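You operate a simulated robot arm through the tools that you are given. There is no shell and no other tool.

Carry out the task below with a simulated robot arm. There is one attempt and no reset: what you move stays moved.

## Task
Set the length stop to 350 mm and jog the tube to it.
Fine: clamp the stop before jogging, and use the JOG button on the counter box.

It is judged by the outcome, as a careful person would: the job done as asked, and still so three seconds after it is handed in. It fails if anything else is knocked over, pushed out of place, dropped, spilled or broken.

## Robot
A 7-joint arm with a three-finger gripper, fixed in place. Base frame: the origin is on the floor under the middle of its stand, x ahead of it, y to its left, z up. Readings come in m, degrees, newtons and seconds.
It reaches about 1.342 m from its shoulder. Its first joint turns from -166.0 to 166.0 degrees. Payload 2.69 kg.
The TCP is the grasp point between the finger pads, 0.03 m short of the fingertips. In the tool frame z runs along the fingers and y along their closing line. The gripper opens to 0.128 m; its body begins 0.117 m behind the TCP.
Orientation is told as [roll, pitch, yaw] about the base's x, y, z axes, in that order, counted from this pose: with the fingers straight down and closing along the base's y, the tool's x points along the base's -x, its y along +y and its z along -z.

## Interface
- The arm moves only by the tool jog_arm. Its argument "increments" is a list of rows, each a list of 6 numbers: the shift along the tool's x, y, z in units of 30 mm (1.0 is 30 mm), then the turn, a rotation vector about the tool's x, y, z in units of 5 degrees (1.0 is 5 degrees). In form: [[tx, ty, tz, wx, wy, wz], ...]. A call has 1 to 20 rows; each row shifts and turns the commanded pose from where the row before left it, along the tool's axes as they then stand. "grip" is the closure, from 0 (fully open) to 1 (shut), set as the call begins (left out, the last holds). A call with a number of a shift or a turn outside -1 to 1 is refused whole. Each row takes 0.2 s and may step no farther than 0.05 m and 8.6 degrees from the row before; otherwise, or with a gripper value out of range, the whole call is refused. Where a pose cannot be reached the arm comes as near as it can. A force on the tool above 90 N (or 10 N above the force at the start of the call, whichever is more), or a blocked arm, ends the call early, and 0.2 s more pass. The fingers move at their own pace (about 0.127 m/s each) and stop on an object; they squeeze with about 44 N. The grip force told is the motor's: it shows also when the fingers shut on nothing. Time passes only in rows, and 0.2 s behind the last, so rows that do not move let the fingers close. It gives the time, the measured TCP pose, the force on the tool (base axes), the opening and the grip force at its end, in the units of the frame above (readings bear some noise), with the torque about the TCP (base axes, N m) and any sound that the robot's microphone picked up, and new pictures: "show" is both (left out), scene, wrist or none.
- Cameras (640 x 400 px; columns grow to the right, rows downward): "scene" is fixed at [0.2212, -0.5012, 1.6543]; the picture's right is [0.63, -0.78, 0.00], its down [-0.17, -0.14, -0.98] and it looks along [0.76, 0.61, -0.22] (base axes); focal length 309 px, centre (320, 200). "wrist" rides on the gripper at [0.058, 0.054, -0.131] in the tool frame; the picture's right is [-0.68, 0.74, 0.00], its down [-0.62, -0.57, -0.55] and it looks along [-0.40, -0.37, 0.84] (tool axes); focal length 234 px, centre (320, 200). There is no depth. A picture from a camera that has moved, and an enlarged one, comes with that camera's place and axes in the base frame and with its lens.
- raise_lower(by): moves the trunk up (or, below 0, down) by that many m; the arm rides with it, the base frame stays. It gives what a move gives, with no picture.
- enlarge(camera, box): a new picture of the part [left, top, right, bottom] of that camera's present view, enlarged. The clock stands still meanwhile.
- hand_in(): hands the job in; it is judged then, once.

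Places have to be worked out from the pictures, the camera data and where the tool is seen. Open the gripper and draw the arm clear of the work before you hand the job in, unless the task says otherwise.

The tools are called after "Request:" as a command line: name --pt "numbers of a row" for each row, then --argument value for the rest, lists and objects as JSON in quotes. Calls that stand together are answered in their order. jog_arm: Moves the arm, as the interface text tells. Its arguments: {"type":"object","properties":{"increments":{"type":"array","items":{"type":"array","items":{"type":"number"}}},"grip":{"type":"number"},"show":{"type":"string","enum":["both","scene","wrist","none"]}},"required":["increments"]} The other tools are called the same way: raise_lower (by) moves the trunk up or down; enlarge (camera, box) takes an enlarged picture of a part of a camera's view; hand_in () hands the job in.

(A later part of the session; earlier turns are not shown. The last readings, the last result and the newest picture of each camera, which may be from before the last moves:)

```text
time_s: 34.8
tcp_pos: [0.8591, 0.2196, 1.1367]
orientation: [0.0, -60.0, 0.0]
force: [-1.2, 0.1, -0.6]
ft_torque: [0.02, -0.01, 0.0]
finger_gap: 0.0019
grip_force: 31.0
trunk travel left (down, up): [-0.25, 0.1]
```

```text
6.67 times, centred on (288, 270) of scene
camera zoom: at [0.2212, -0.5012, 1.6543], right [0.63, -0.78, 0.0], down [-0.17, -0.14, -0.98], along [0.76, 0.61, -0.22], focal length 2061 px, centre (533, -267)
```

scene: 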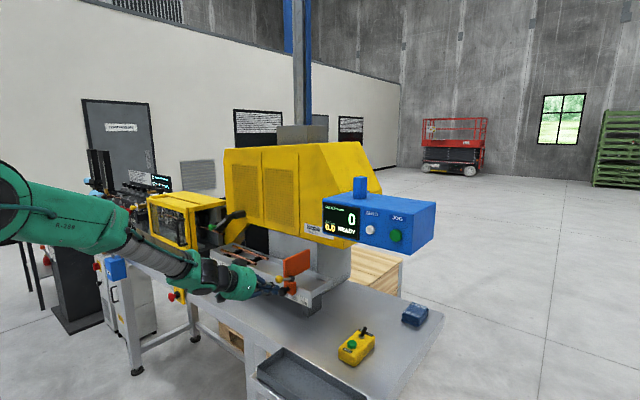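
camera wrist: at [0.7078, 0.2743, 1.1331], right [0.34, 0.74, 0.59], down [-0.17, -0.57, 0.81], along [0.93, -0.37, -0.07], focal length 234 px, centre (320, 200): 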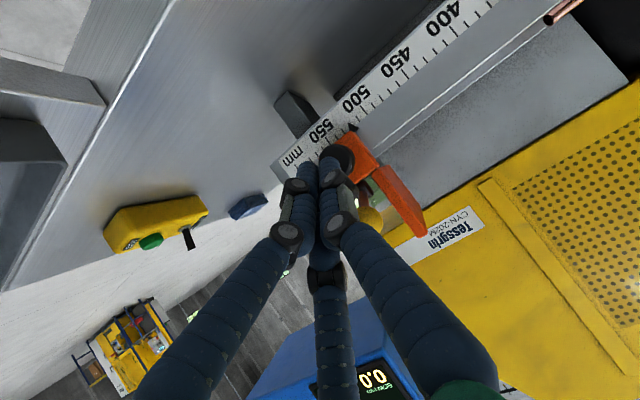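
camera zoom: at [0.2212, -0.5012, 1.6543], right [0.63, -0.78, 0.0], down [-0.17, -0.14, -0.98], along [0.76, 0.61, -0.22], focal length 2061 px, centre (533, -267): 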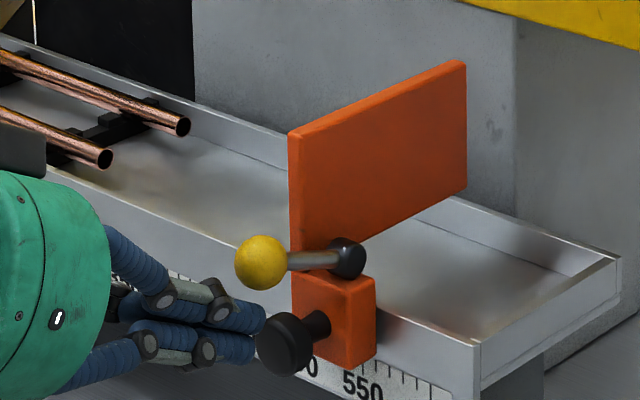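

The fingers are just about at the ball, and the readings are still free. I'll keep going in 4 mm steps.

Request:
jog_arm --pt "-0.13 0 0 0 0 0" --pt "-0.13 0 0 0 0 0" --show "scene"

Request:
enlarge --camera "scene" --box '[240, 240, 336, 300]'

```text
time_s: 35.4
tcp_pos: [0.8623, 0.221, 1.1417]
orientation: [0.1, -60.0, -0.1]
force: [-0.4, -1.2, -1.0]
ft_torque: [0.0, 0.05, 0.01]
finger_gap: 0.0021
grip_force: 31.2
trunk travel left (down, up): [-0.25, 0.1]
```

scene: 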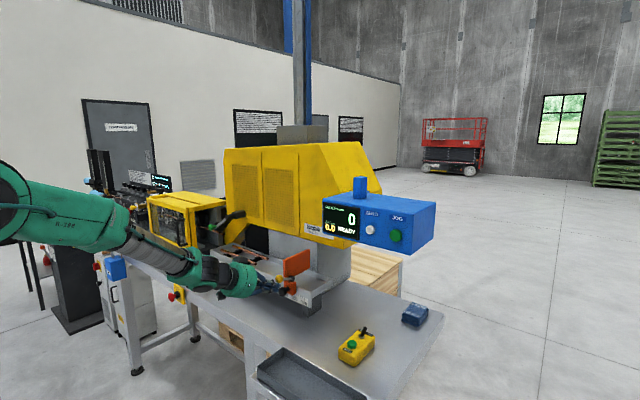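

```text
6.67 times, centred on (288, 270) of scene
camera zoom: at [0.2212, -0.5012, 1.6543], right [0.63, -0.78, 0.0], down [-0.17, -0.14, -0.98], along [0.76, 0.61, -0.22], focal length 2061 px, centre (533, -267)
```

zoom: 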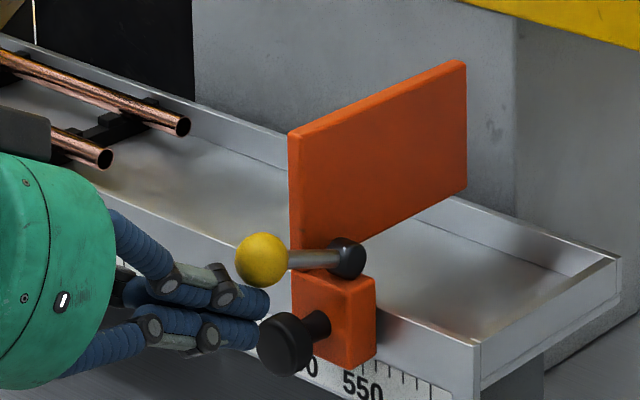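

Fingertips are just under the ball. I'll push along the lever's arc, mostly upward, and watch force and lever.

Request:
jog_arm --pt "-0.13 0 -0.02 0 0 0" --pt "-0.13 0 -0.02 0 0 0" --pt "-0.13 0 -0.02 0 0 0" --show "scene"

Request:
enlarge --camera "scene" --box '[240, 240, 336, 300]'

```text
time_s: 36.2
tcp_pos: [0.867, 0.221, 1.1547]
orientation: [0.0, -60.1, 0.0]
force: [-1.1, -0.1, 0.4]
ft_torque: [0.01, 0.0, -0.03]
finger_gap: 0.0022
grip_force: 31.1
trunk travel left (down, up): [-0.25, 0.1]
```

scene: 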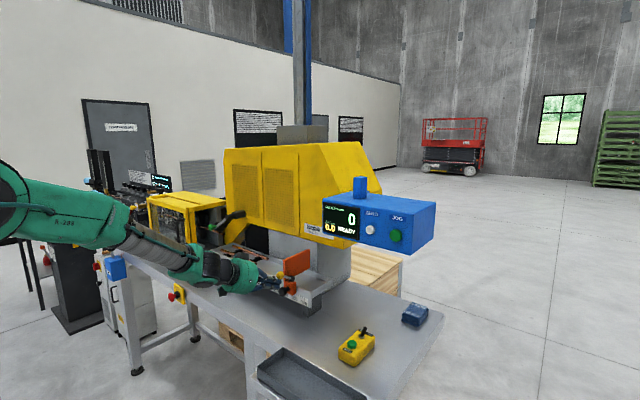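

```text
6.67 times, centred on (288, 270) of scene
camera zoom: at [0.2212, -0.5012, 1.6543], right [0.63, -0.78, 0.0], down [-0.17, -0.14, -0.98], along [0.76, 0.61, -0.22], focal length 2061 px, centre (533, -267)
```

zoom: 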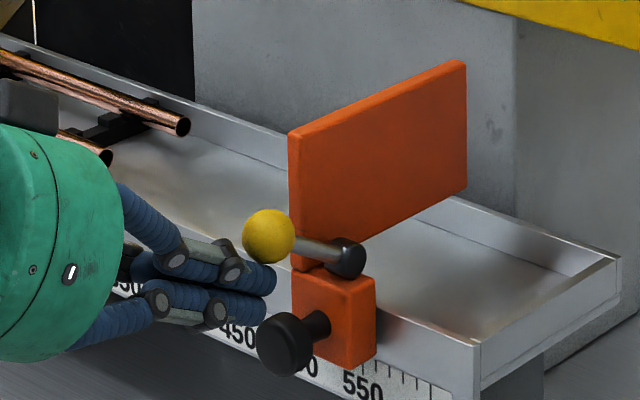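

The lever lifts easily, now at about 31°, with the flag unaffected. I'll continue along its arc to about 60°.

Request:
jog_arm --pt "-0.14 0 0.015 0 0 0" --pt "-0.14 0 0.015 0 0 0" --pt "-0.14 0 0.015 0 0 0" --pt "-0.14 0 0.015 0 0 0" --pt "-0.14 0 0.04 0 0 0" --pt "-0.14 0 0.04 0 0 0" --pt "-0.14 0 0.04 0 0 0" --pt "-0.14 0 0.04 0 0 0" --show "scene"

Request:
enlarge --camera "scene" --box '[240, 240, 336, 300]'

```text
time_s: 38.0
tcp_pos: [0.8892, 0.22, 1.1795]
orientation: [0.0, -60.0, -0.1]
force: [-0.9, -0.2, -0.3]
ft_torque: [0.01, 0.02, 0.0]
finger_gap: 0.0021
grip_force: 31.9
trunk travel left (down, up): [-0.25, 0.1]
```

scene: 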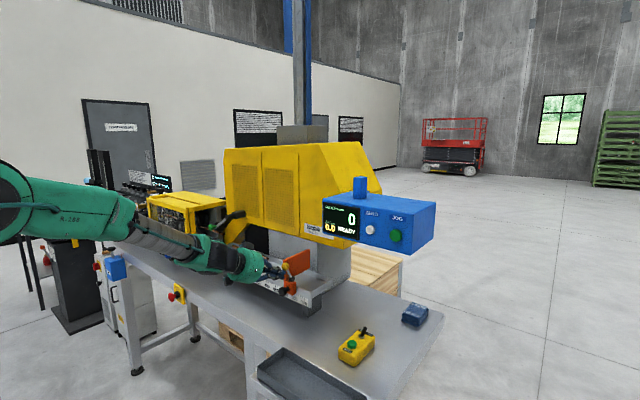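

```text
6.67 times, centred on (288, 270) of scene
camera zoom: at [0.2212, -0.5012, 1.6543], right [0.63, -0.78, 0.0], down [-0.17, -0.14, -0.98], along [0.76, 0.61, -0.22], focal length 2061 px, centre (533, -267)
```

zoom: 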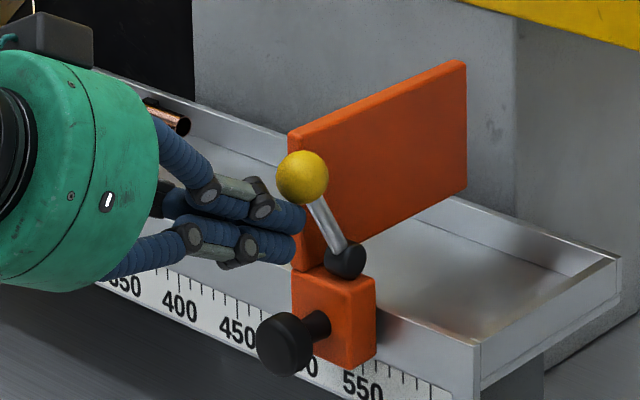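

The lever is now around 60° with almost no force. I'll push it a bit further toward vertical.

Request:
jog_arm --pt "-0.12 0 0.06 0 0 0" --pt "-0.12 0 0.07 0 0 0" --pt "-0.11 0 0.07 0 0 0" --pt "-0.1 0 0.07 0 0 0" --show "scene"

Request:
enlarge --camera "scene" --box '[240, 240, 336, 300]'

```text
time_s: 39.0
tcp_pos: [0.9016, 0.2221, 1.1869]
orientation: [0.0, -60.0, 0.0]
force: [-1.5, -0.2, -1.1]
ft_torque: [-0.02, -0.03, 0.0]
finger_gap: 0.0019
grip_force: 31.4
trunk travel left (down, up): [-0.25, 0.1]
```

scene: 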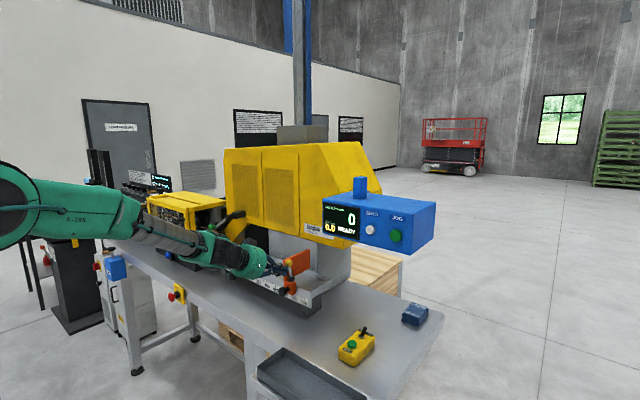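

```text
6.67 times, centred on (288, 270) of scene
camera zoom: at [0.2212, -0.5012, 1.6543], right [0.63, -0.78, 0.0], down [-0.17, -0.14, -0.98], along [0.76, 0.61, -0.22], focal length 2061 px, centre (533, -267)
```

zoom: 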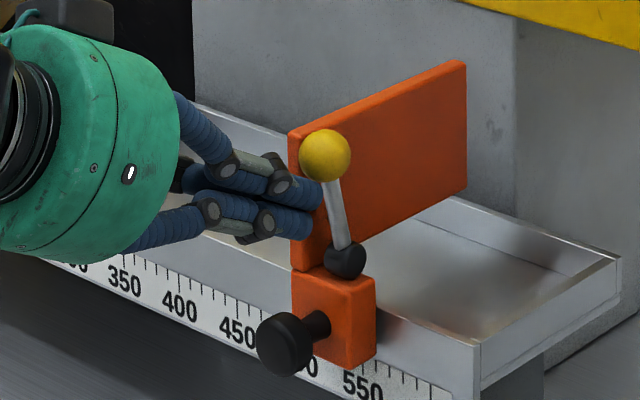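

The lever is at about 75°. I'll nudge a little further, then draw straight back to see whether it stays up.

Request:
jog_arm --pt "-0.08 0 0.1 0 0 0" --pt "-0.08 0 0.1 0 0 0" --pt "0 0 0 0 0 0" --pt "0 0 -0.6 0 0 0" --pt "0 0 -0.8 0 0 0" --pt "0 0 -0.8 0 0 0" --pt "0 0 0 0 0 0"

Request:
enlarge --camera "scene" --box '[240, 240, 336, 300]'

```text
time_s: 40.6
tcp_pos: [0.8519, 0.2207, 1.2228]
orientation: [0.0, -60.0, 0.1]
force: [-0.5, -0.9, 0.4]
ft_torque: [0.03, 0.0, -0.02]
finger_gap: 0.0022
grip_force: 31.6
trunk travel left (down, up): [-0.25, 0.1]
camera wrist: at [0.7101, 0.2743, 1.2364], right [0.34, 0.74, 0.59], down [-0.17, -0.57, 0.81], along [0.93, -0.37, -0.07], focal length 234 px, centre (320, 200)
```

scene: 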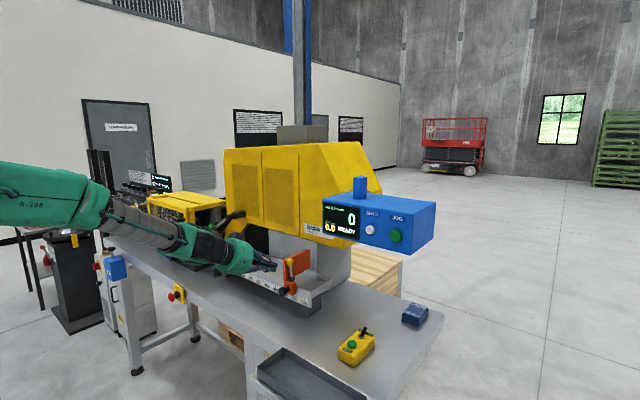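
wrist: 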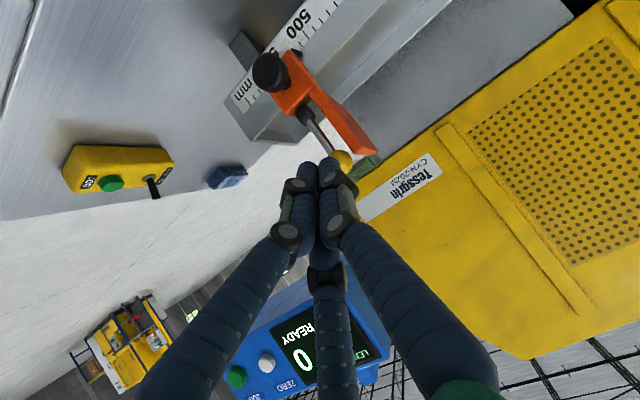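

```text
6.67 times, centred on (288, 270) of scene
camera zoom: at [0.2212, -0.5012, 1.6543], right [0.63, -0.78, 0.0], down [-0.17, -0.14, -0.98], along [0.76, 0.61, -0.22], focal length 2061 px, centre (533, -267)
```

zoom: 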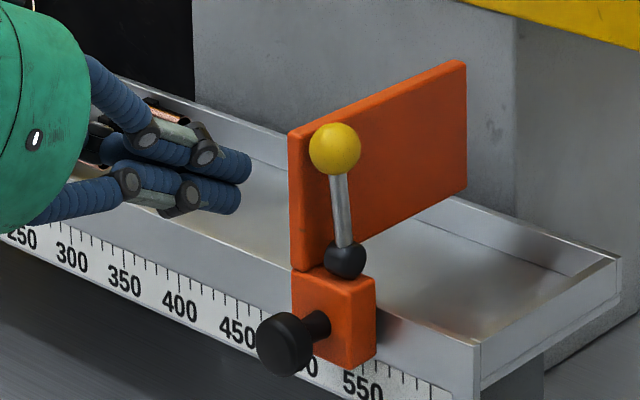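

The lever stays up on its own. I'll go back to the -y side of the block for the push.

Request:
jog_arm --pt "0 -0.79 0 0 0 0" --pt "0 -0.79 0 0 0 0" --pt "0 -0.79 0 0 0 0" --pt "0.39 0 0.82 0 0 0" --pt "0.39 0 0.82 0 0 0" --pt "0.39 0 0.82 0 0 0" --pt "0.39 0 0.82 0 0 0" --pt "0.39 0 0.82 0 0 0" --pt "0 0.3 0 0 0 0" --pt "0 0.3 0 0 0 0" --pt "0 0.3 0 0 0 0"

Request:
enlarge --camera "scene" --box '[240, 240, 336, 300]'

```text
time_s: 43.0
tcp_pos: [0.9297, 0.1768, 1.1104]
orientation: [-0.1, -59.9, 0.2]
force: [1.0, -0.5, -1.3]
ft_torque: [-0.04, -0.01, 0.01]
finger_gap: 0.0019
grip_force: 31.3
trunk travel left (down, up): [-0.25, 0.1]
camera wrist: at [0.7879, 0.2305, 1.125], right [0.34, 0.74, 0.59], down [-0.17, -0.56, 0.81], along [0.93, -0.37, -0.07], focal length 234 px, centre (320, 200)
```

scene: 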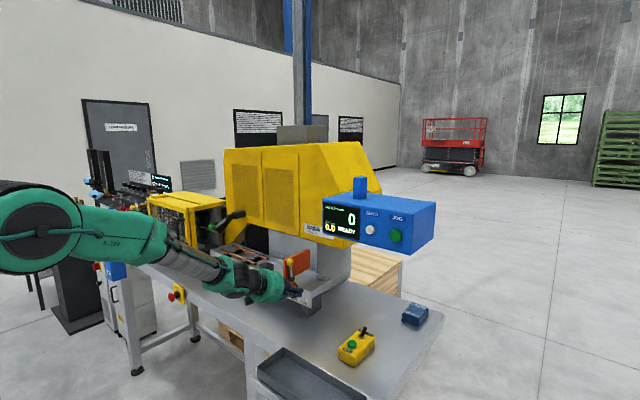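
wrist: 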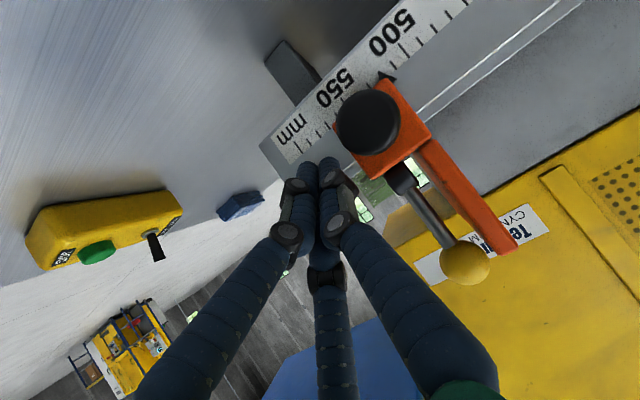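

```text
6.67 times, centred on (288, 270) of scene
camera zoom: at [0.2212, -0.5012, 1.6543], right [0.63, -0.78, 0.0], down [-0.17, -0.14, -0.98], along [0.76, 0.61, -0.22], focal length 2061 px, centre (533, -267)
```

zoom: 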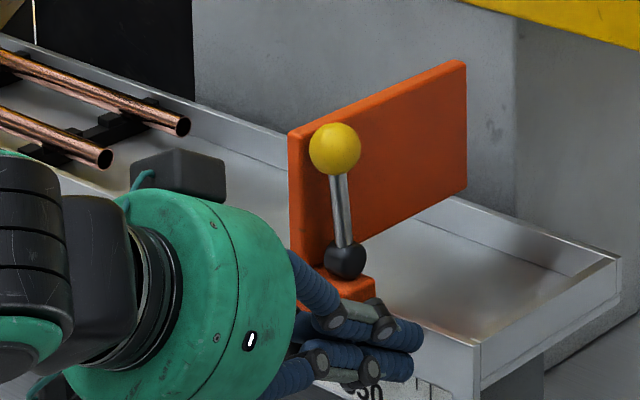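

The lever is still up. Now I push gently in +y in 4 mm steps to see whether the carriage slides.

Request:
jog_arm --pt "0 0.13 0 0 0 0" --pt "0 0.13 0 0 0 0" --pt "0 0.13 0 0 0 0" --pt "0 0.13 0 0 0 0" --pt "0 0.13 0 0 0 0" --pt "0 0.13 0 0 0 0"

Request:
enlarge --camera "scene" --box '[240, 240, 336, 300]'

```text
time_s: 44.4
tcp_pos: [0.9314, 0.201, 1.1102]
orientation: [0.0, -60.0, 0.0]
force: [0.0, -0.2, -0.1]
ft_torque: [0.02, -0.01, 0.0]
finger_gap: 0.002
grip_force: 31.9
trunk travel left (down, up): [-0.25, 0.1]
camera wrist: at [0.7886, 0.2537, 1.1245], right [0.34, 0.74, 0.59], down [-0.17, -0.57, 0.81], along [0.93, -0.37, -0.07], focal length 234 px, centre (320, 200)
```

scene: 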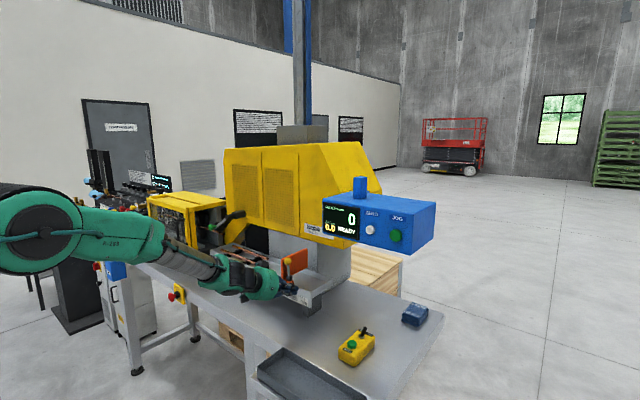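
wrist: 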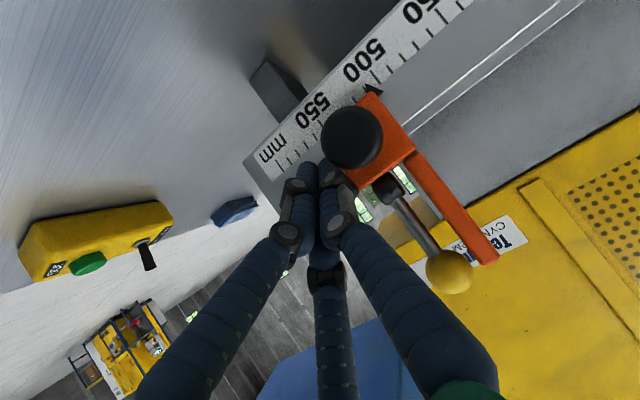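

```text
6.67 times, centred on (288, 270) of scene
camera zoom: at [0.2212, -0.5012, 1.6543], right [0.63, -0.78, 0.0], down [-0.17, -0.14, -0.98], along [0.76, 0.61, -0.22], focal length 2061 px, centre (533, -267)
```

zoom: 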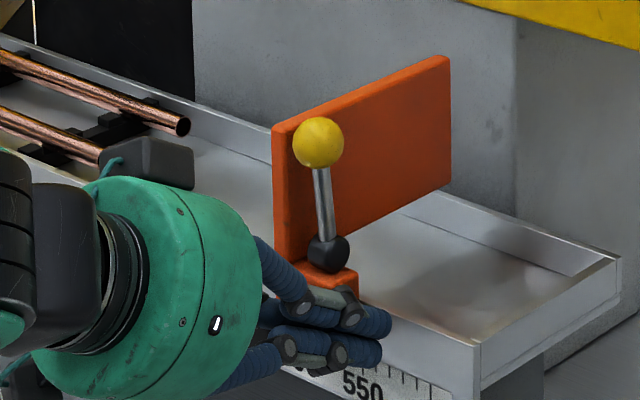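

The carriage slides freely now, having moved about 13 mm. I'll keep pushing at 30 mm/s to roughly 390 mm, then refine.

Request:
jog_arm --pt "0 0.2 0 0 0 0" --pt "0 0.2 0 0 0 0" --pt "0 0.2 0 0 0 0" --pt "0 0.2 0 0 0 0" --pt "0 0.2 0 0 0 0" --pt "0 0.2 0 0 0 0" --pt "0 0.2 0 0 0 0" --pt "0 0.2 0 0 0 0" --pt "0 0.2 0 0 0 0" --pt "0 0.2 0 0 0 0" --pt "0 0.2 0 0 0 0" --pt "0 0.2 0 0 0 0" --pt "0 0.2 0 0 0 0" --pt "0 0.2 0 0 0 0" --pt "0 0.2 0 0 0 0" --pt "0 0.2 0 0 0 0" --pt "0 0.2 0 0 0 0" --pt "0 0.2 0 0 0 0" --pt "0 0.15 0 0 0 0" --pt "0 0.1 0 0 0 0"

Request:
enlarge --camera "scene" --box '[210, 230, 306, 290]'

```text
time_s: 48.6
tcp_pos: [0.9312, 0.3157, 1.1102]
orientation: [0.0, -60.0, 0.0]
force: [0.0, -0.4, 0.0]
ft_torque: [-0.02, -0.01, 0.0]
finger_gap: 0.0018
grip_force: 30.9
trunk travel left (down, up): [-0.25, 0.1]
camera wrist: at [0.789, 0.3698, 1.125], right [0.34, 0.74, 0.59], down [-0.17, -0.57, 0.81], along [0.93, -0.37, -0.07], focal length 234 px, centre (320, 200)
```

scene: 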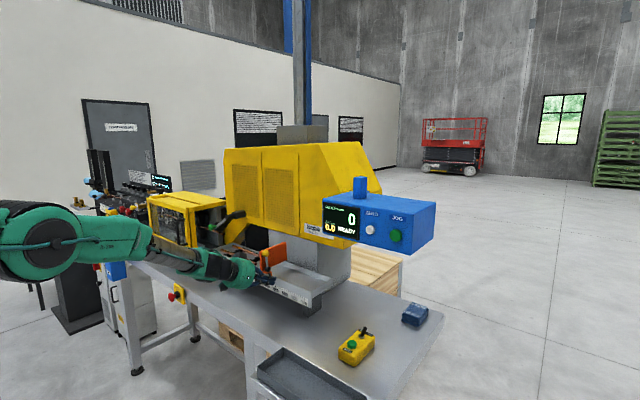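
wrist: 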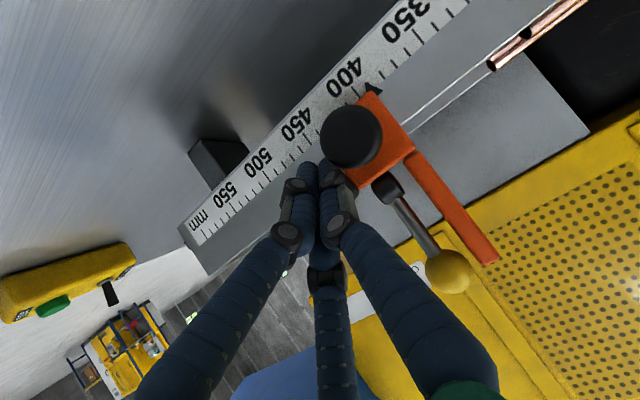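

```text
6.67 times, centred on (258, 260) of scene
camera zoom: at [0.2212, -0.5012, 1.6543], right [0.63, -0.78, 0.0], down [-0.17, -0.14, -0.98], along [0.76, 0.61, -0.22], focal length 2061 px, centre (733, -200)
```

zoom: 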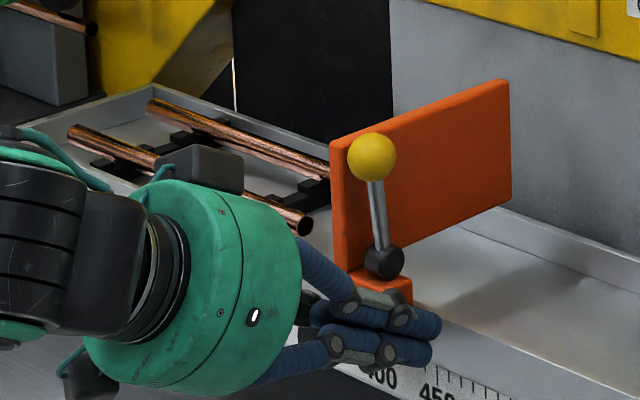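

The pointer is visible from the wrist camera here, so I'll zoom on it to read the scale.

Request:
enlarge --camera "wrist" --box '[350, 60, 398, 100]'

Request:
enlarge --camera "wrist" --box '[330, 0, 458, 110]'

```text
10.00 times, centred on (374, 80) of wrist
camera zoom: at [0.789, 0.3698, 1.125], right [0.34, 0.74, 0.59], down [-0.17, -0.57, 0.81], along [0.93, -0.37, -0.07], focal length 2342 px, centre (-220, 1400)
```

zoom: 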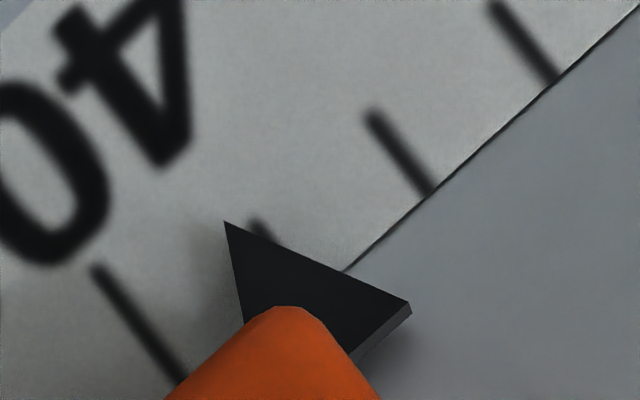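

```text
3.64 times, centred on (394, 55) of wrist
camera zoom: at [0.789, 0.3698, 1.125], right [0.34, 0.74, 0.59], down [-0.17, -0.57, 0.81], along [0.93, -0.37, -0.07], focal length 852 px, centre (51, 727)
```

zoom: 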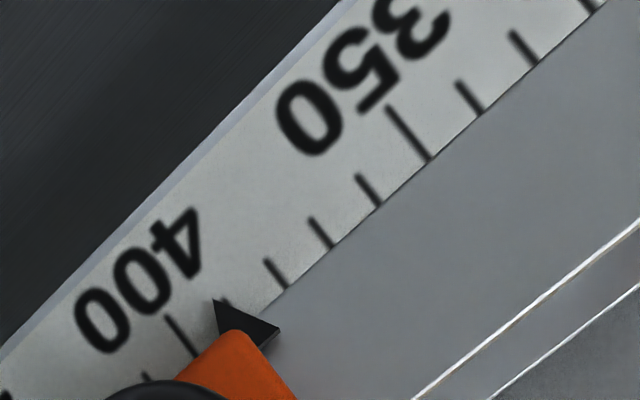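

The pointer reads about 391.6 here, which matches the 128 mm travelled from 520. I'll push another 36 mm in small steps, stopping short of 350.

Request:
jog_arm --pt "0 0.13 0 0 0 0" --pt "0 0.13 0 0 0 0" --pt "0 0.13 0 0 0 0" --pt "0 0.13 0 0 0 0" --pt "0 0.13 0 0 0 0" --pt "0 0.13 0 0 0 0" --pt "0 0.13 0 0 0 0" --pt "0 0.13 0 0 0 0" --pt "0 0.1 0 0 0 0" --pt "0 0.06 0 0 0 0" --pt "0 0 0 0 0 0" --show "wrist"

Request:
enlarge --camera "wrist" --box '[350, 60, 398, 100]'

```text
time_s: 51.0
tcp_pos: [0.9301, 0.3512, 1.1084]
orientation: [0.0, -60.0, 0.0]
force: [0.5, -2.4, -1.3]
ft_torque: [-0.06, 0.01, -0.02]
finger_gap: 0.0019
grip_force: 31.4
trunk travel left (down, up): [-0.25, 0.1]
camera wrist: at [0.7887, 0.4047, 1.1239], right [0.34, 0.74, 0.59], down [-0.17, -0.57, 0.81], along [0.93, -0.37, -0.07], focal length 234 px, centre (320, 200)
```

wrist: 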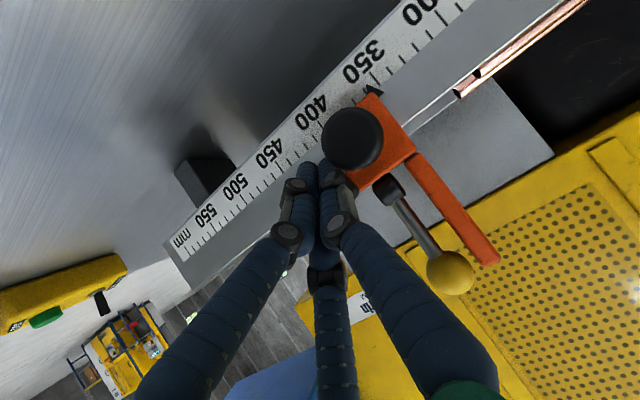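

```text
10.00 times, centred on (374, 80) of wrist
camera zoom: at [0.7887, 0.4047, 1.1239], right [0.34, 0.74, 0.59], down [-0.17, -0.57, 0.81], along [0.93, -0.37, -0.07], focal length 2342 px, centre (-220, 1400)
```

zoom: 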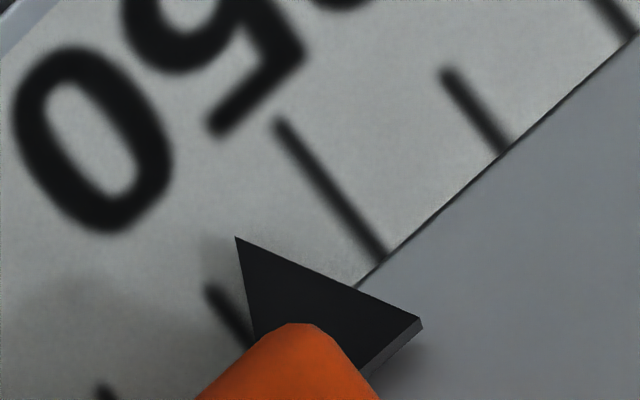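

The pointer is now at about 356.5, between the 350 and 360 ticks. I'll nudge 5 mm more and re-read.

Request:
jog_arm --pt "0 0.06 0 0 0 0" --pt "0 0.06 0 0 0 0" --pt "0 0.05 0 0 0 0" --pt "0 0 0 0 0 0" --show "wrist"

Request:
enlarge --camera "wrist" --box '[350, 60, 398, 100]'

```text
time_s: 52.0
tcp_pos: [0.9316, 0.357, 1.1103]
orientation: [0.0, -60.0, -0.1]
force: [-0.8, -2.1, -0.2]
ft_torque: [0.02, -0.02, 0.0]
finger_gap: 0.0021
grip_force: 31.5
trunk travel left (down, up): [-0.25, 0.1]
camera wrist: at [0.7896, 0.4099, 1.1248], right [0.34, 0.74, 0.59], down [-0.17, -0.57, 0.81], along [0.93, -0.37, -0.07], focal length 234 px, centre (320, 200)
```

wrist: 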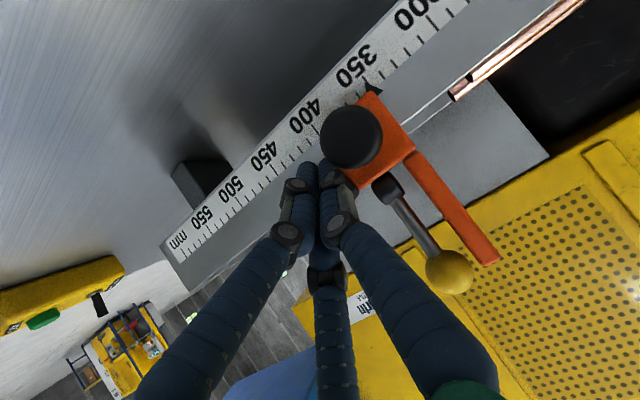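

```text
10.00 times, centred on (374, 80) of wrist
camera zoom: at [0.7896, 0.4099, 1.1248], right [0.34, 0.74, 0.59], down [-0.17, -0.57, 0.81], along [0.93, -0.37, -0.07], focal length 2342 px, centre (-220, 1400)
```

zoom: 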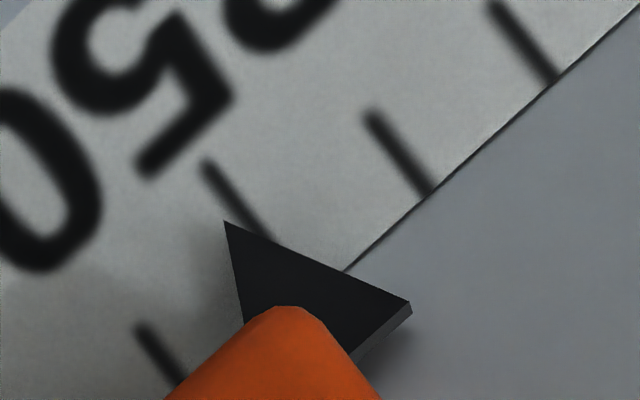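

Request:
enlarge --camera "wrist" --box '[360, 70, 392, 90]'

```text
16.00 times, centred on (376, 80) of wrist
camera zoom: at [0.7896, 0.4099, 1.1248], right [0.34, 0.74, 0.59], down [-0.17, -0.57, 0.81], along [0.93, -0.37, -0.07], focal length 3747 px, centre (-576, 2120)
```

zoom: 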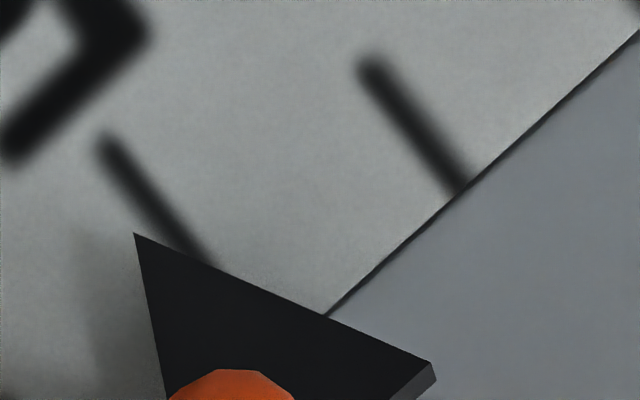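

The pointer is about 1.5 mm short of the 350 tick, reading 351.5. One more 1.5 mm nudge.

Request:
jog_arm --pt "0 0.025 0 0 0 0" --pt "0 0.025 0 0 0 0" --pt "0 0 0 0 0 0" --show "wrist"

Request:
enlarge --camera "wrist" --box '[360, 70, 392, 90]'

```text
time_s: 52.8
tcp_pos: [0.9313, 0.3573, 1.1091]
orientation: [-0.1, -60.0, -0.1]
force: [1.0, -2.3, 0.7]
ft_torque: [0.01, 0.02, -0.02]
finger_gap: 0.002
grip_force: 31.3
trunk travel left (down, up): [-0.25, 0.1]
camera wrist: at [0.7892, 0.4112, 1.1241], right [0.34, 0.74, 0.59], down [-0.17, -0.57, 0.81], along [0.93, -0.37, -0.07], focal length 234 px, centre (320, 200)
```

wrist: 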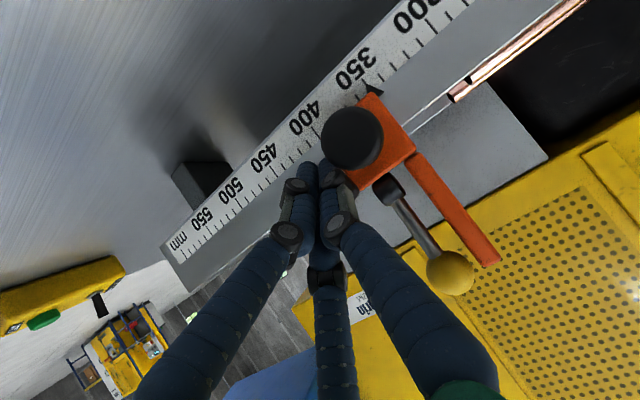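

```text
16.00 times, centred on (376, 80) of wrist
camera zoom: at [0.7892, 0.4112, 1.1241], right [0.34, 0.74, 0.59], down [-0.17, -0.57, 0.81], along [0.93, -0.37, -0.07], focal length 3747 px, centre (-576, 2120)
```

zoom: 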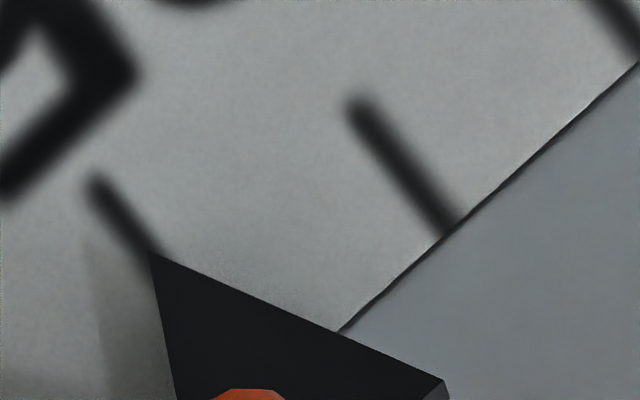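

The pointer tip is now on the 350 tick line. I'll draw the fingers away in -y first so I don't drag the carriage, then retreat and inspect.

Request:
jog_arm --pt "0 -0.2 0 0 0 0" --pt "0 -0.5 0 0 0 0" --pt "0 0 -0.8 0 0 0" --pt "0 0 -0.9 0 0 0" --pt "0 0 -0.9 0 0 0" --pt "0 0 -0.9 0 0 0" --pt "0 0 -0.9 0 0 0" --pt "-0.5 0.5 0 0 0 0" --pt "-0.5 0.5 0 0 0 0" --pt "0 0 0 0 0 0"

Request:
enlarge --camera "scene" --box '[210, 220, 306, 280]'

Request:
enlarge --camera "wrist" --box '[280, 60, 440, 160]'

```text
time_s: 55.0
tcp_pos: [0.8316, 0.3667, 1.203]
orientation: [0.0, -60.0, 0.0]
force: [-0.2, 0.6, 0.2]
ft_torque: [0.01, 0.02, 0.01]
finger_gap: 0.0019
grip_force: 32.0
trunk travel left (down, up): [-0.25, 0.1]
camera wrist: at [0.6898, 0.4212, 1.2185], right [0.34, 0.74, 0.59], down [-0.17, -0.57, 0.81], along [0.93, -0.37, -0.07], focal length 234 px, centre (320, 200)
```

scene: 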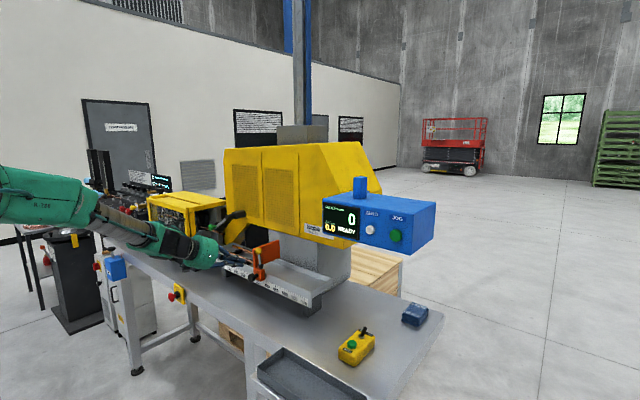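
wrist: 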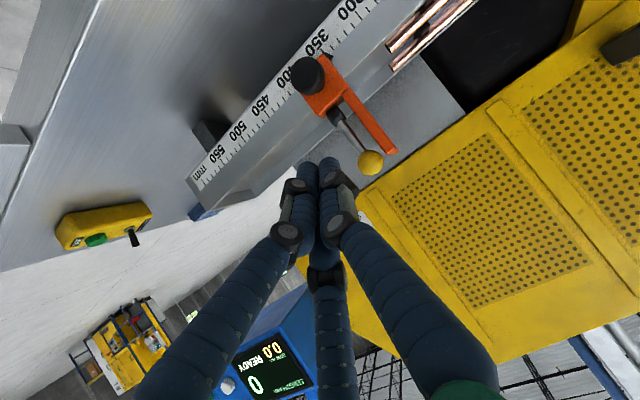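

```text
6.67 times, centred on (258, 250) of scene
camera zoom: at [0.2212, -0.5012, 1.6543], right [0.63, -0.78, 0.0], down [-0.17, -0.14, -0.98], along [0.76, 0.61, -0.22], focal length 2061 px, centre (733, -133)
```

zoom: 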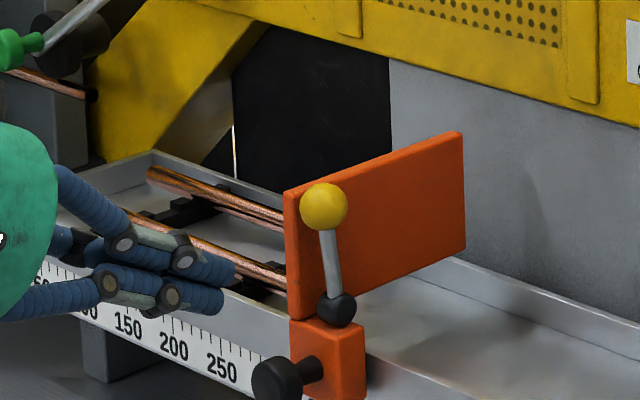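

```text
4.00 times, centred on (360, 110) of wrist
camera zoom: at [0.6898, 0.4212, 1.2185], right [0.34, 0.74, 0.59], down [-0.17, -0.57, 0.81], along [0.93, -0.37, -0.07], focal length 937 px, centre (160, 560)
```

zoom: 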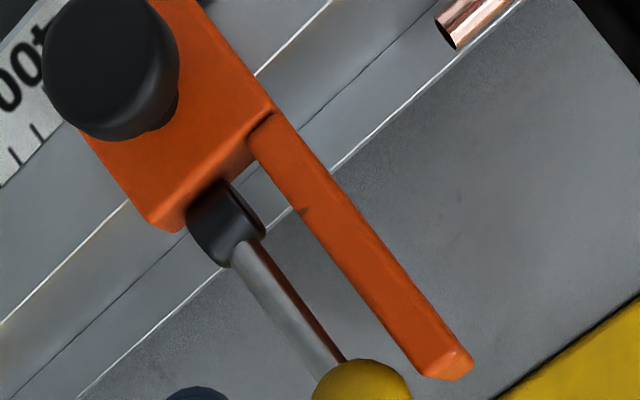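

The ball triangulates to about (0.951, 0.391, 1.197), with the flag's -y face about 17 mm beyond it. I'll bring the closed fingers above and slightly behind the ball, with clearance over the flag.

Request:
jog_arm --pt "-0.87 0.44 -0.5 0 0 0" --pt "-0.87 0.44 -0.5 0 0 0" --pt "-0.4 0 0.9 0 0 0" --pt "-0.4 0 0.9 0 0 0" --pt "-0.4 0 0.9 0 0 0" --pt "-0.4 0 0.9 0 0 0" --pt "0 0 0 0 0 0"

Request:
enlarge --camera "scene" --box '[210, 220, 306, 280]'

Request:
enlarge --camera "wrist" --box '[240, 100, 400, 200]'

```text
time_s: 56.6
tcp_pos: [0.9515, 0.3937, 1.2472]
orientation: [-0.1, -60.0, 0.0]
force: [1.0, 0.2, -0.6]
ft_torque: [-0.01, -0.04, 0.05]
finger_gap: 0.002
grip_force: 31.4
trunk travel left (down, up): [-0.25, 0.1]
camera wrist: at [0.8092, 0.4488, 1.263], right [0.34, 0.74, 0.59], down [-0.17, -0.57, 0.81], along [0.93, -0.37, -0.07], focal length 234 px, centre (320, 200)
```

scene: 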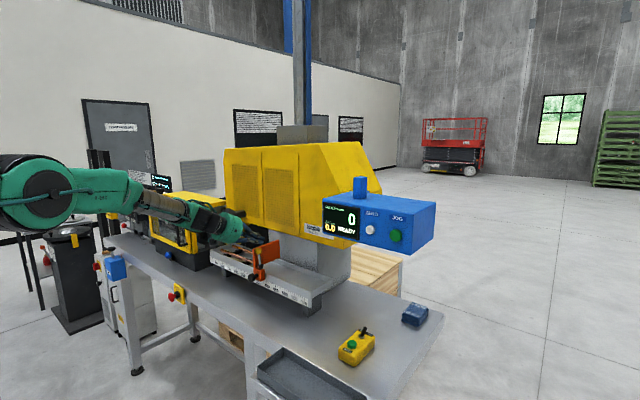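
wrist: 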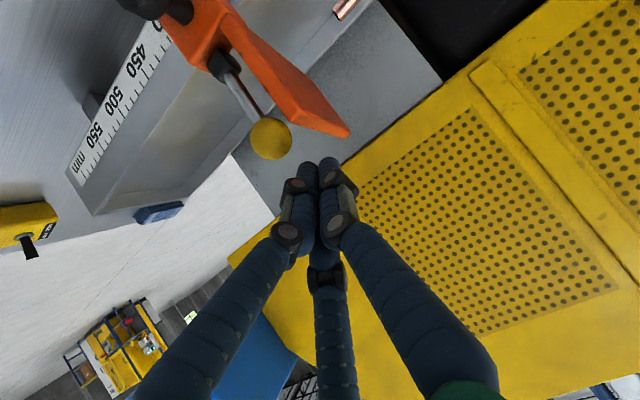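

```text
6.67 times, centred on (258, 250) of scene
camera zoom: at [0.2212, -0.5012, 1.6543], right [0.63, -0.78, 0.0], down [-0.17, -0.14, -0.98], along [0.76, 0.61, -0.22], focal length 2061 px, centre (733, -133)
```

zoom: 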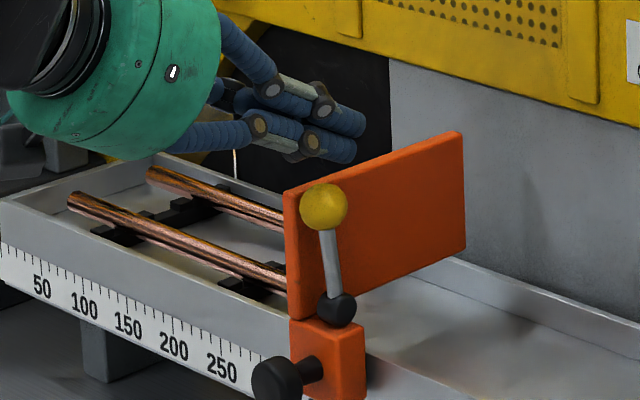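

```text
4.00 times, centred on (320, 150) of wrist
camera zoom: at [0.8092, 0.4488, 1.263], right [0.34, 0.74, 0.59], down [-0.17, -0.57, 0.81], along [0.93, -0.37, -0.07], focal length 937 px, centre (320, 400)
```

zoom: 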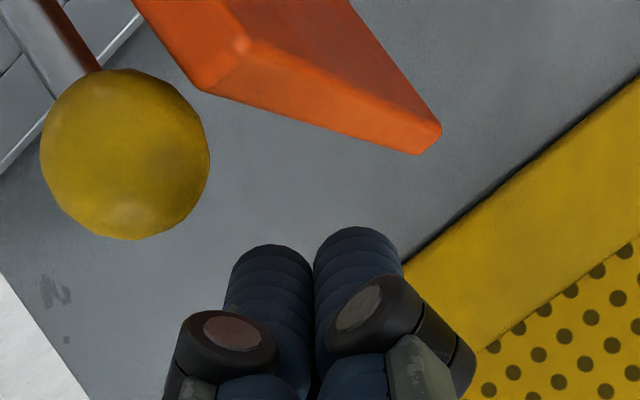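

The fingertips are about 13 mm off the ball, on its upper-rear side. I'll ease down to contact, then begin sweeping the lever along its arc.

Request:
jog_arm --pt "0.14 0 0 0 0 0" --pt "0.14 0 0 0 0 0" --pt "0.14 0 0 0 0 0"

Request:
enlarge --camera "scene" --box '[210, 220, 306, 280]'

```text
time_s: 57.4
tcp_pos: [0.9436, 0.3944, 1.2387]
orientation: [0.0, -60.0, -0.1]
force: [-0.1, -0.1, -1.0]
ft_torque: [-0.03, 0.0, 0.03]
finger_gap: 0.0022
grip_force: 31.4
trunk travel left (down, up): [-0.25, 0.1]
camera wrist: at [0.8012, 0.4483, 1.2537], right [0.34, 0.74, 0.59], down [-0.17, -0.57, 0.81], along [0.93, -0.37, -0.07], focal length 234 px, centre (320, 200)
```

scene: 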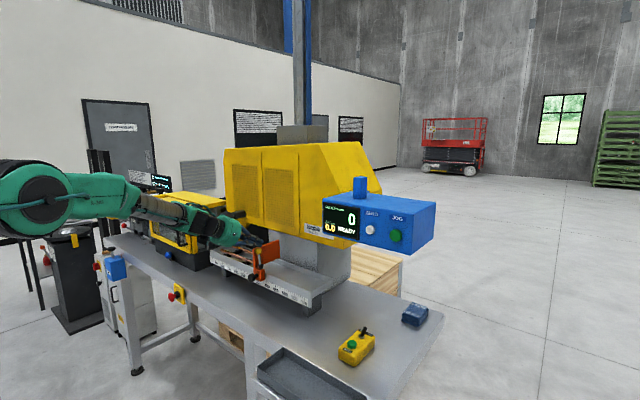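
wrist: 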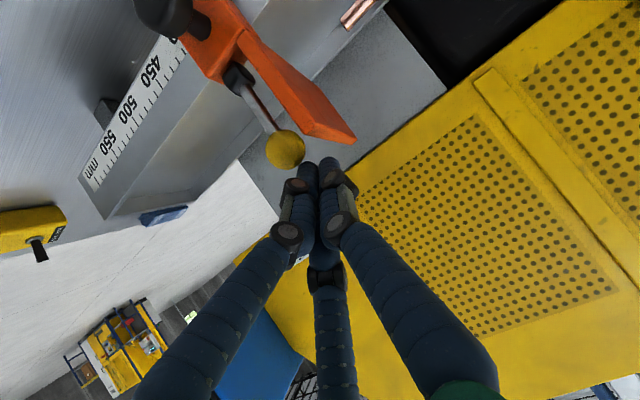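

```text
6.67 times, centred on (258, 250) of scene
camera zoom: at [0.2212, -0.5012, 1.6543], right [0.63, -0.78, 0.0], down [-0.17, -0.14, -0.98], along [0.76, 0.61, -0.22], focal length 2061 px, centre (733, -133)
```

zoom: 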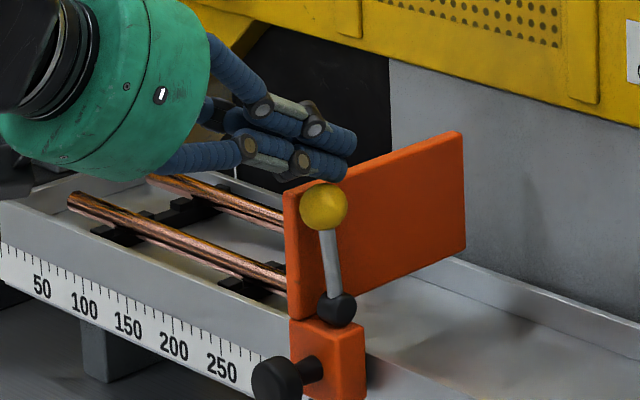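

The fingertips are right behind the top of the ball. I'll sweep back and down to bring the lever over.

Request:
jog_arm --pt "0.08 0 0 0 0 0" --pt "0.12 0 -0.13 0 0 0" --pt "0.12 0 -0.13 0 0 0" --pt "0.12 0 -0.13 0 0 0" --show "wrist"

Request:
enlarge --camera "scene" --box '[210, 220, 306, 280]'

```text
time_s: 58.4
tcp_pos: [0.9247, 0.394, 1.2321]
orientation: [0.0, -60.0, 0.0]
force: [0.2, 0.1, -0.2]
ft_torque: [0.02, 0.04, -0.02]
finger_gap: 0.002
grip_force: 31.6
trunk travel left (down, up): [-0.25, 0.1]
camera wrist: at [0.7836, 0.4479, 1.2476], right [0.34, 0.74, 0.59], down [-0.17, -0.57, 0.81], along [0.93, -0.37, -0.07], focal length 234 px, centre (320, 200)
```

wrist: 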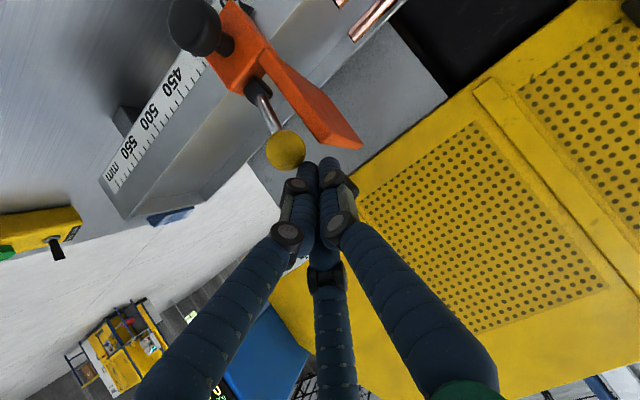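

```text
6.67 times, centred on (258, 250) of scene
camera zoom: at [0.2212, -0.5012, 1.6543], right [0.63, -0.78, 0.0], down [-0.17, -0.14, -0.98], along [0.76, 0.61, -0.22], focal length 2061 px, centre (733, -133)
```

zoom: 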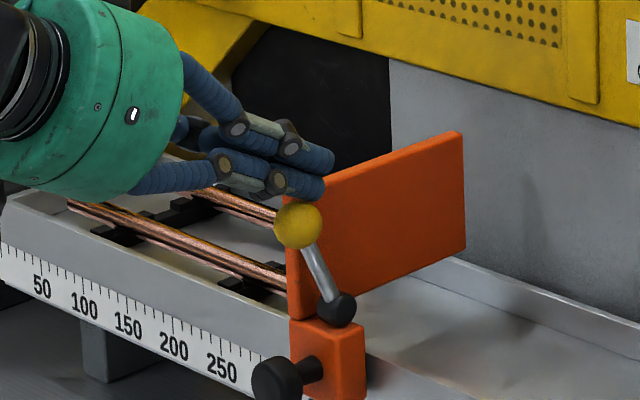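

The lever is coming over, now about 68°, and the block hasn't shifted. I'll continue along the arc.

Request:
jog_arm --pt "0.166 0 -0.106 0 0 0" --pt "0.166 0 -0.106 0 0 0" --pt "0.166 0 -0.106 0 0 0" --pt "0.19 0 -0.06 0 0 0" --pt "0.19 0 -0.06 0 0 0" --pt "0.19 0 -0.06 0 0 0" --show "wrist"

Request:
enlarge --camera "scene" --box '[210, 220, 306, 280]'

```text
time_s: 59.8
tcp_pos: [0.8973, 0.3932, 1.2129]
orientation: [-0.1, -60.0, -0.1]
force: [0.2, 0.8, 0.1]
ft_torque: [-0.02, -0.01, -0.02]
finger_gap: 0.002
grip_force: 31.6
trunk travel left (down, up): [-0.25, 0.1]
camera wrist: at [0.7553, 0.4468, 1.2273], right [0.34, 0.74, 0.59], down [-0.17, -0.57, 0.81], along [0.93, -0.37, -0.07], focal length 234 px, centre (320, 200)
```

wrist: 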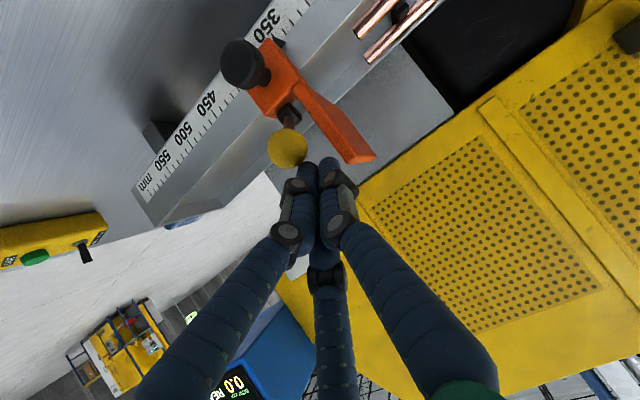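

```text
6.67 times, centred on (258, 250) of scene
camera zoom: at [0.2212, -0.5012, 1.6543], right [0.63, -0.78, 0.0], down [-0.17, -0.14, -0.98], along [0.76, 0.61, -0.22], focal length 2061 px, centre (733, -133)
```

zoom: 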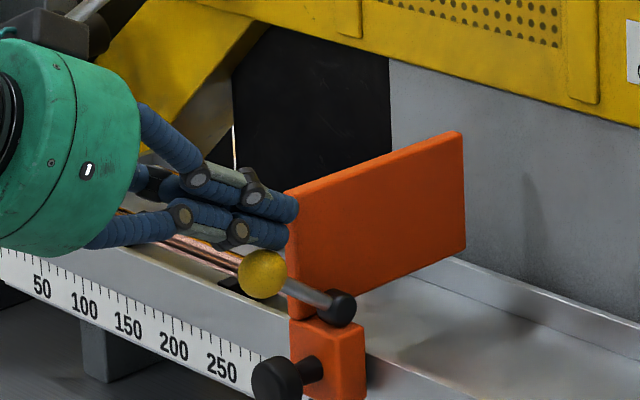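

The lever is at about 40° and the stop is unmoved. I'll go on down toward the clamped position.

Request:
jog_arm --pt "0.15 0 0 0 0 0" --pt "0.15 0 0 0 0 0" --pt "0.15 0 0 0 0 0" --pt "0.15 0 0 0 0 0" --show "wrist"

Request:
enlarge --camera "scene" --box '[210, 220, 306, 280]'

```text
time_s: 60.8
tcp_pos: [0.8874, 0.3934, 1.1972]
orientation: [0.0, -60.1, -0.2]
force: [0.4, -0.6, -0.8]
ft_torque: [-0.02, 0.01, 0.0]
finger_gap: 0.0021
grip_force: 31.2
trunk travel left (down, up): [-0.25, 0.1]
camera wrist: at [0.7456, 0.4474, 1.2116], right [0.34, 0.74, 0.59], down [-0.17, -0.57, 0.81], along [0.93, -0.37, -0.07], focal length 234 px, centre (320, 200)
```

wrist: 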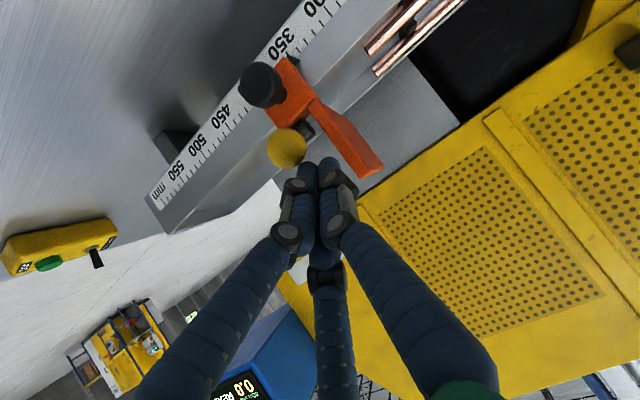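

```text
6.67 times, centred on (258, 250) of scene
camera zoom: at [0.2212, -0.5012, 1.6543], right [0.63, -0.78, 0.0], down [-0.17, -0.14, -0.98], along [0.76, 0.61, -0.22], focal length 2061 px, centre (733, -133)
```

zoom: 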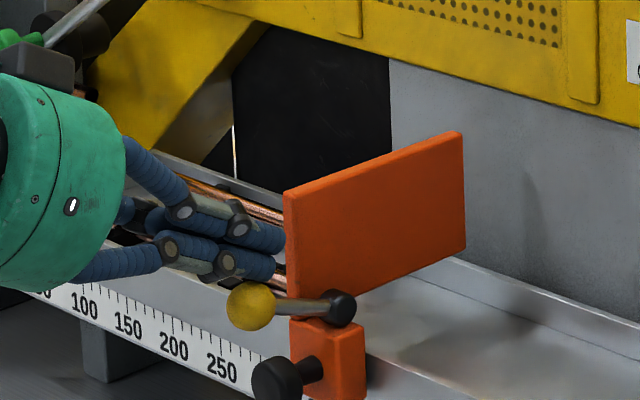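

The rod now looks nearly as it did at the start. I'll press a little further until I feel the lever's end stop.

Request:
jog_arm --pt "0.08 0 0 0 0 0" --pt "0.08 0 0 0 0 0" --show "none"

Request:
enlarge --camera "scene" --box '[210, 220, 306, 280]'

```text
time_s: 61.4
tcp_pos: [0.8862, 0.392, 1.1947]
orientation: [0.2, -60.1, -0.1]
force: [6.9, 0.0, 7.7]
ft_torque: [-0.07, -0.26, 0.0]
finger_gap: 0.0019
grip_force: 31.0
trunk travel left (down, up): [-0.25, 0.1]
```

```text
6.67 times, centred on (258, 250) of scene
camera zoom: at [0.2212, -0.5012, 1.6543], right [0.63, -0.78, 0.0], down [-0.17, -0.14, -0.98], along [0.76, 0.61, -0.22], focal length 2061 px, centre (733, -133)
```

zoom: 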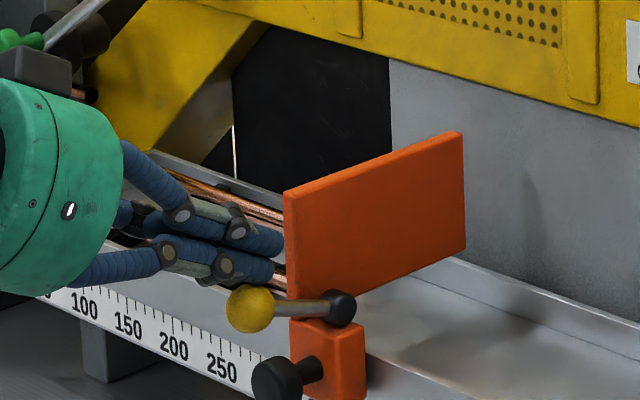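

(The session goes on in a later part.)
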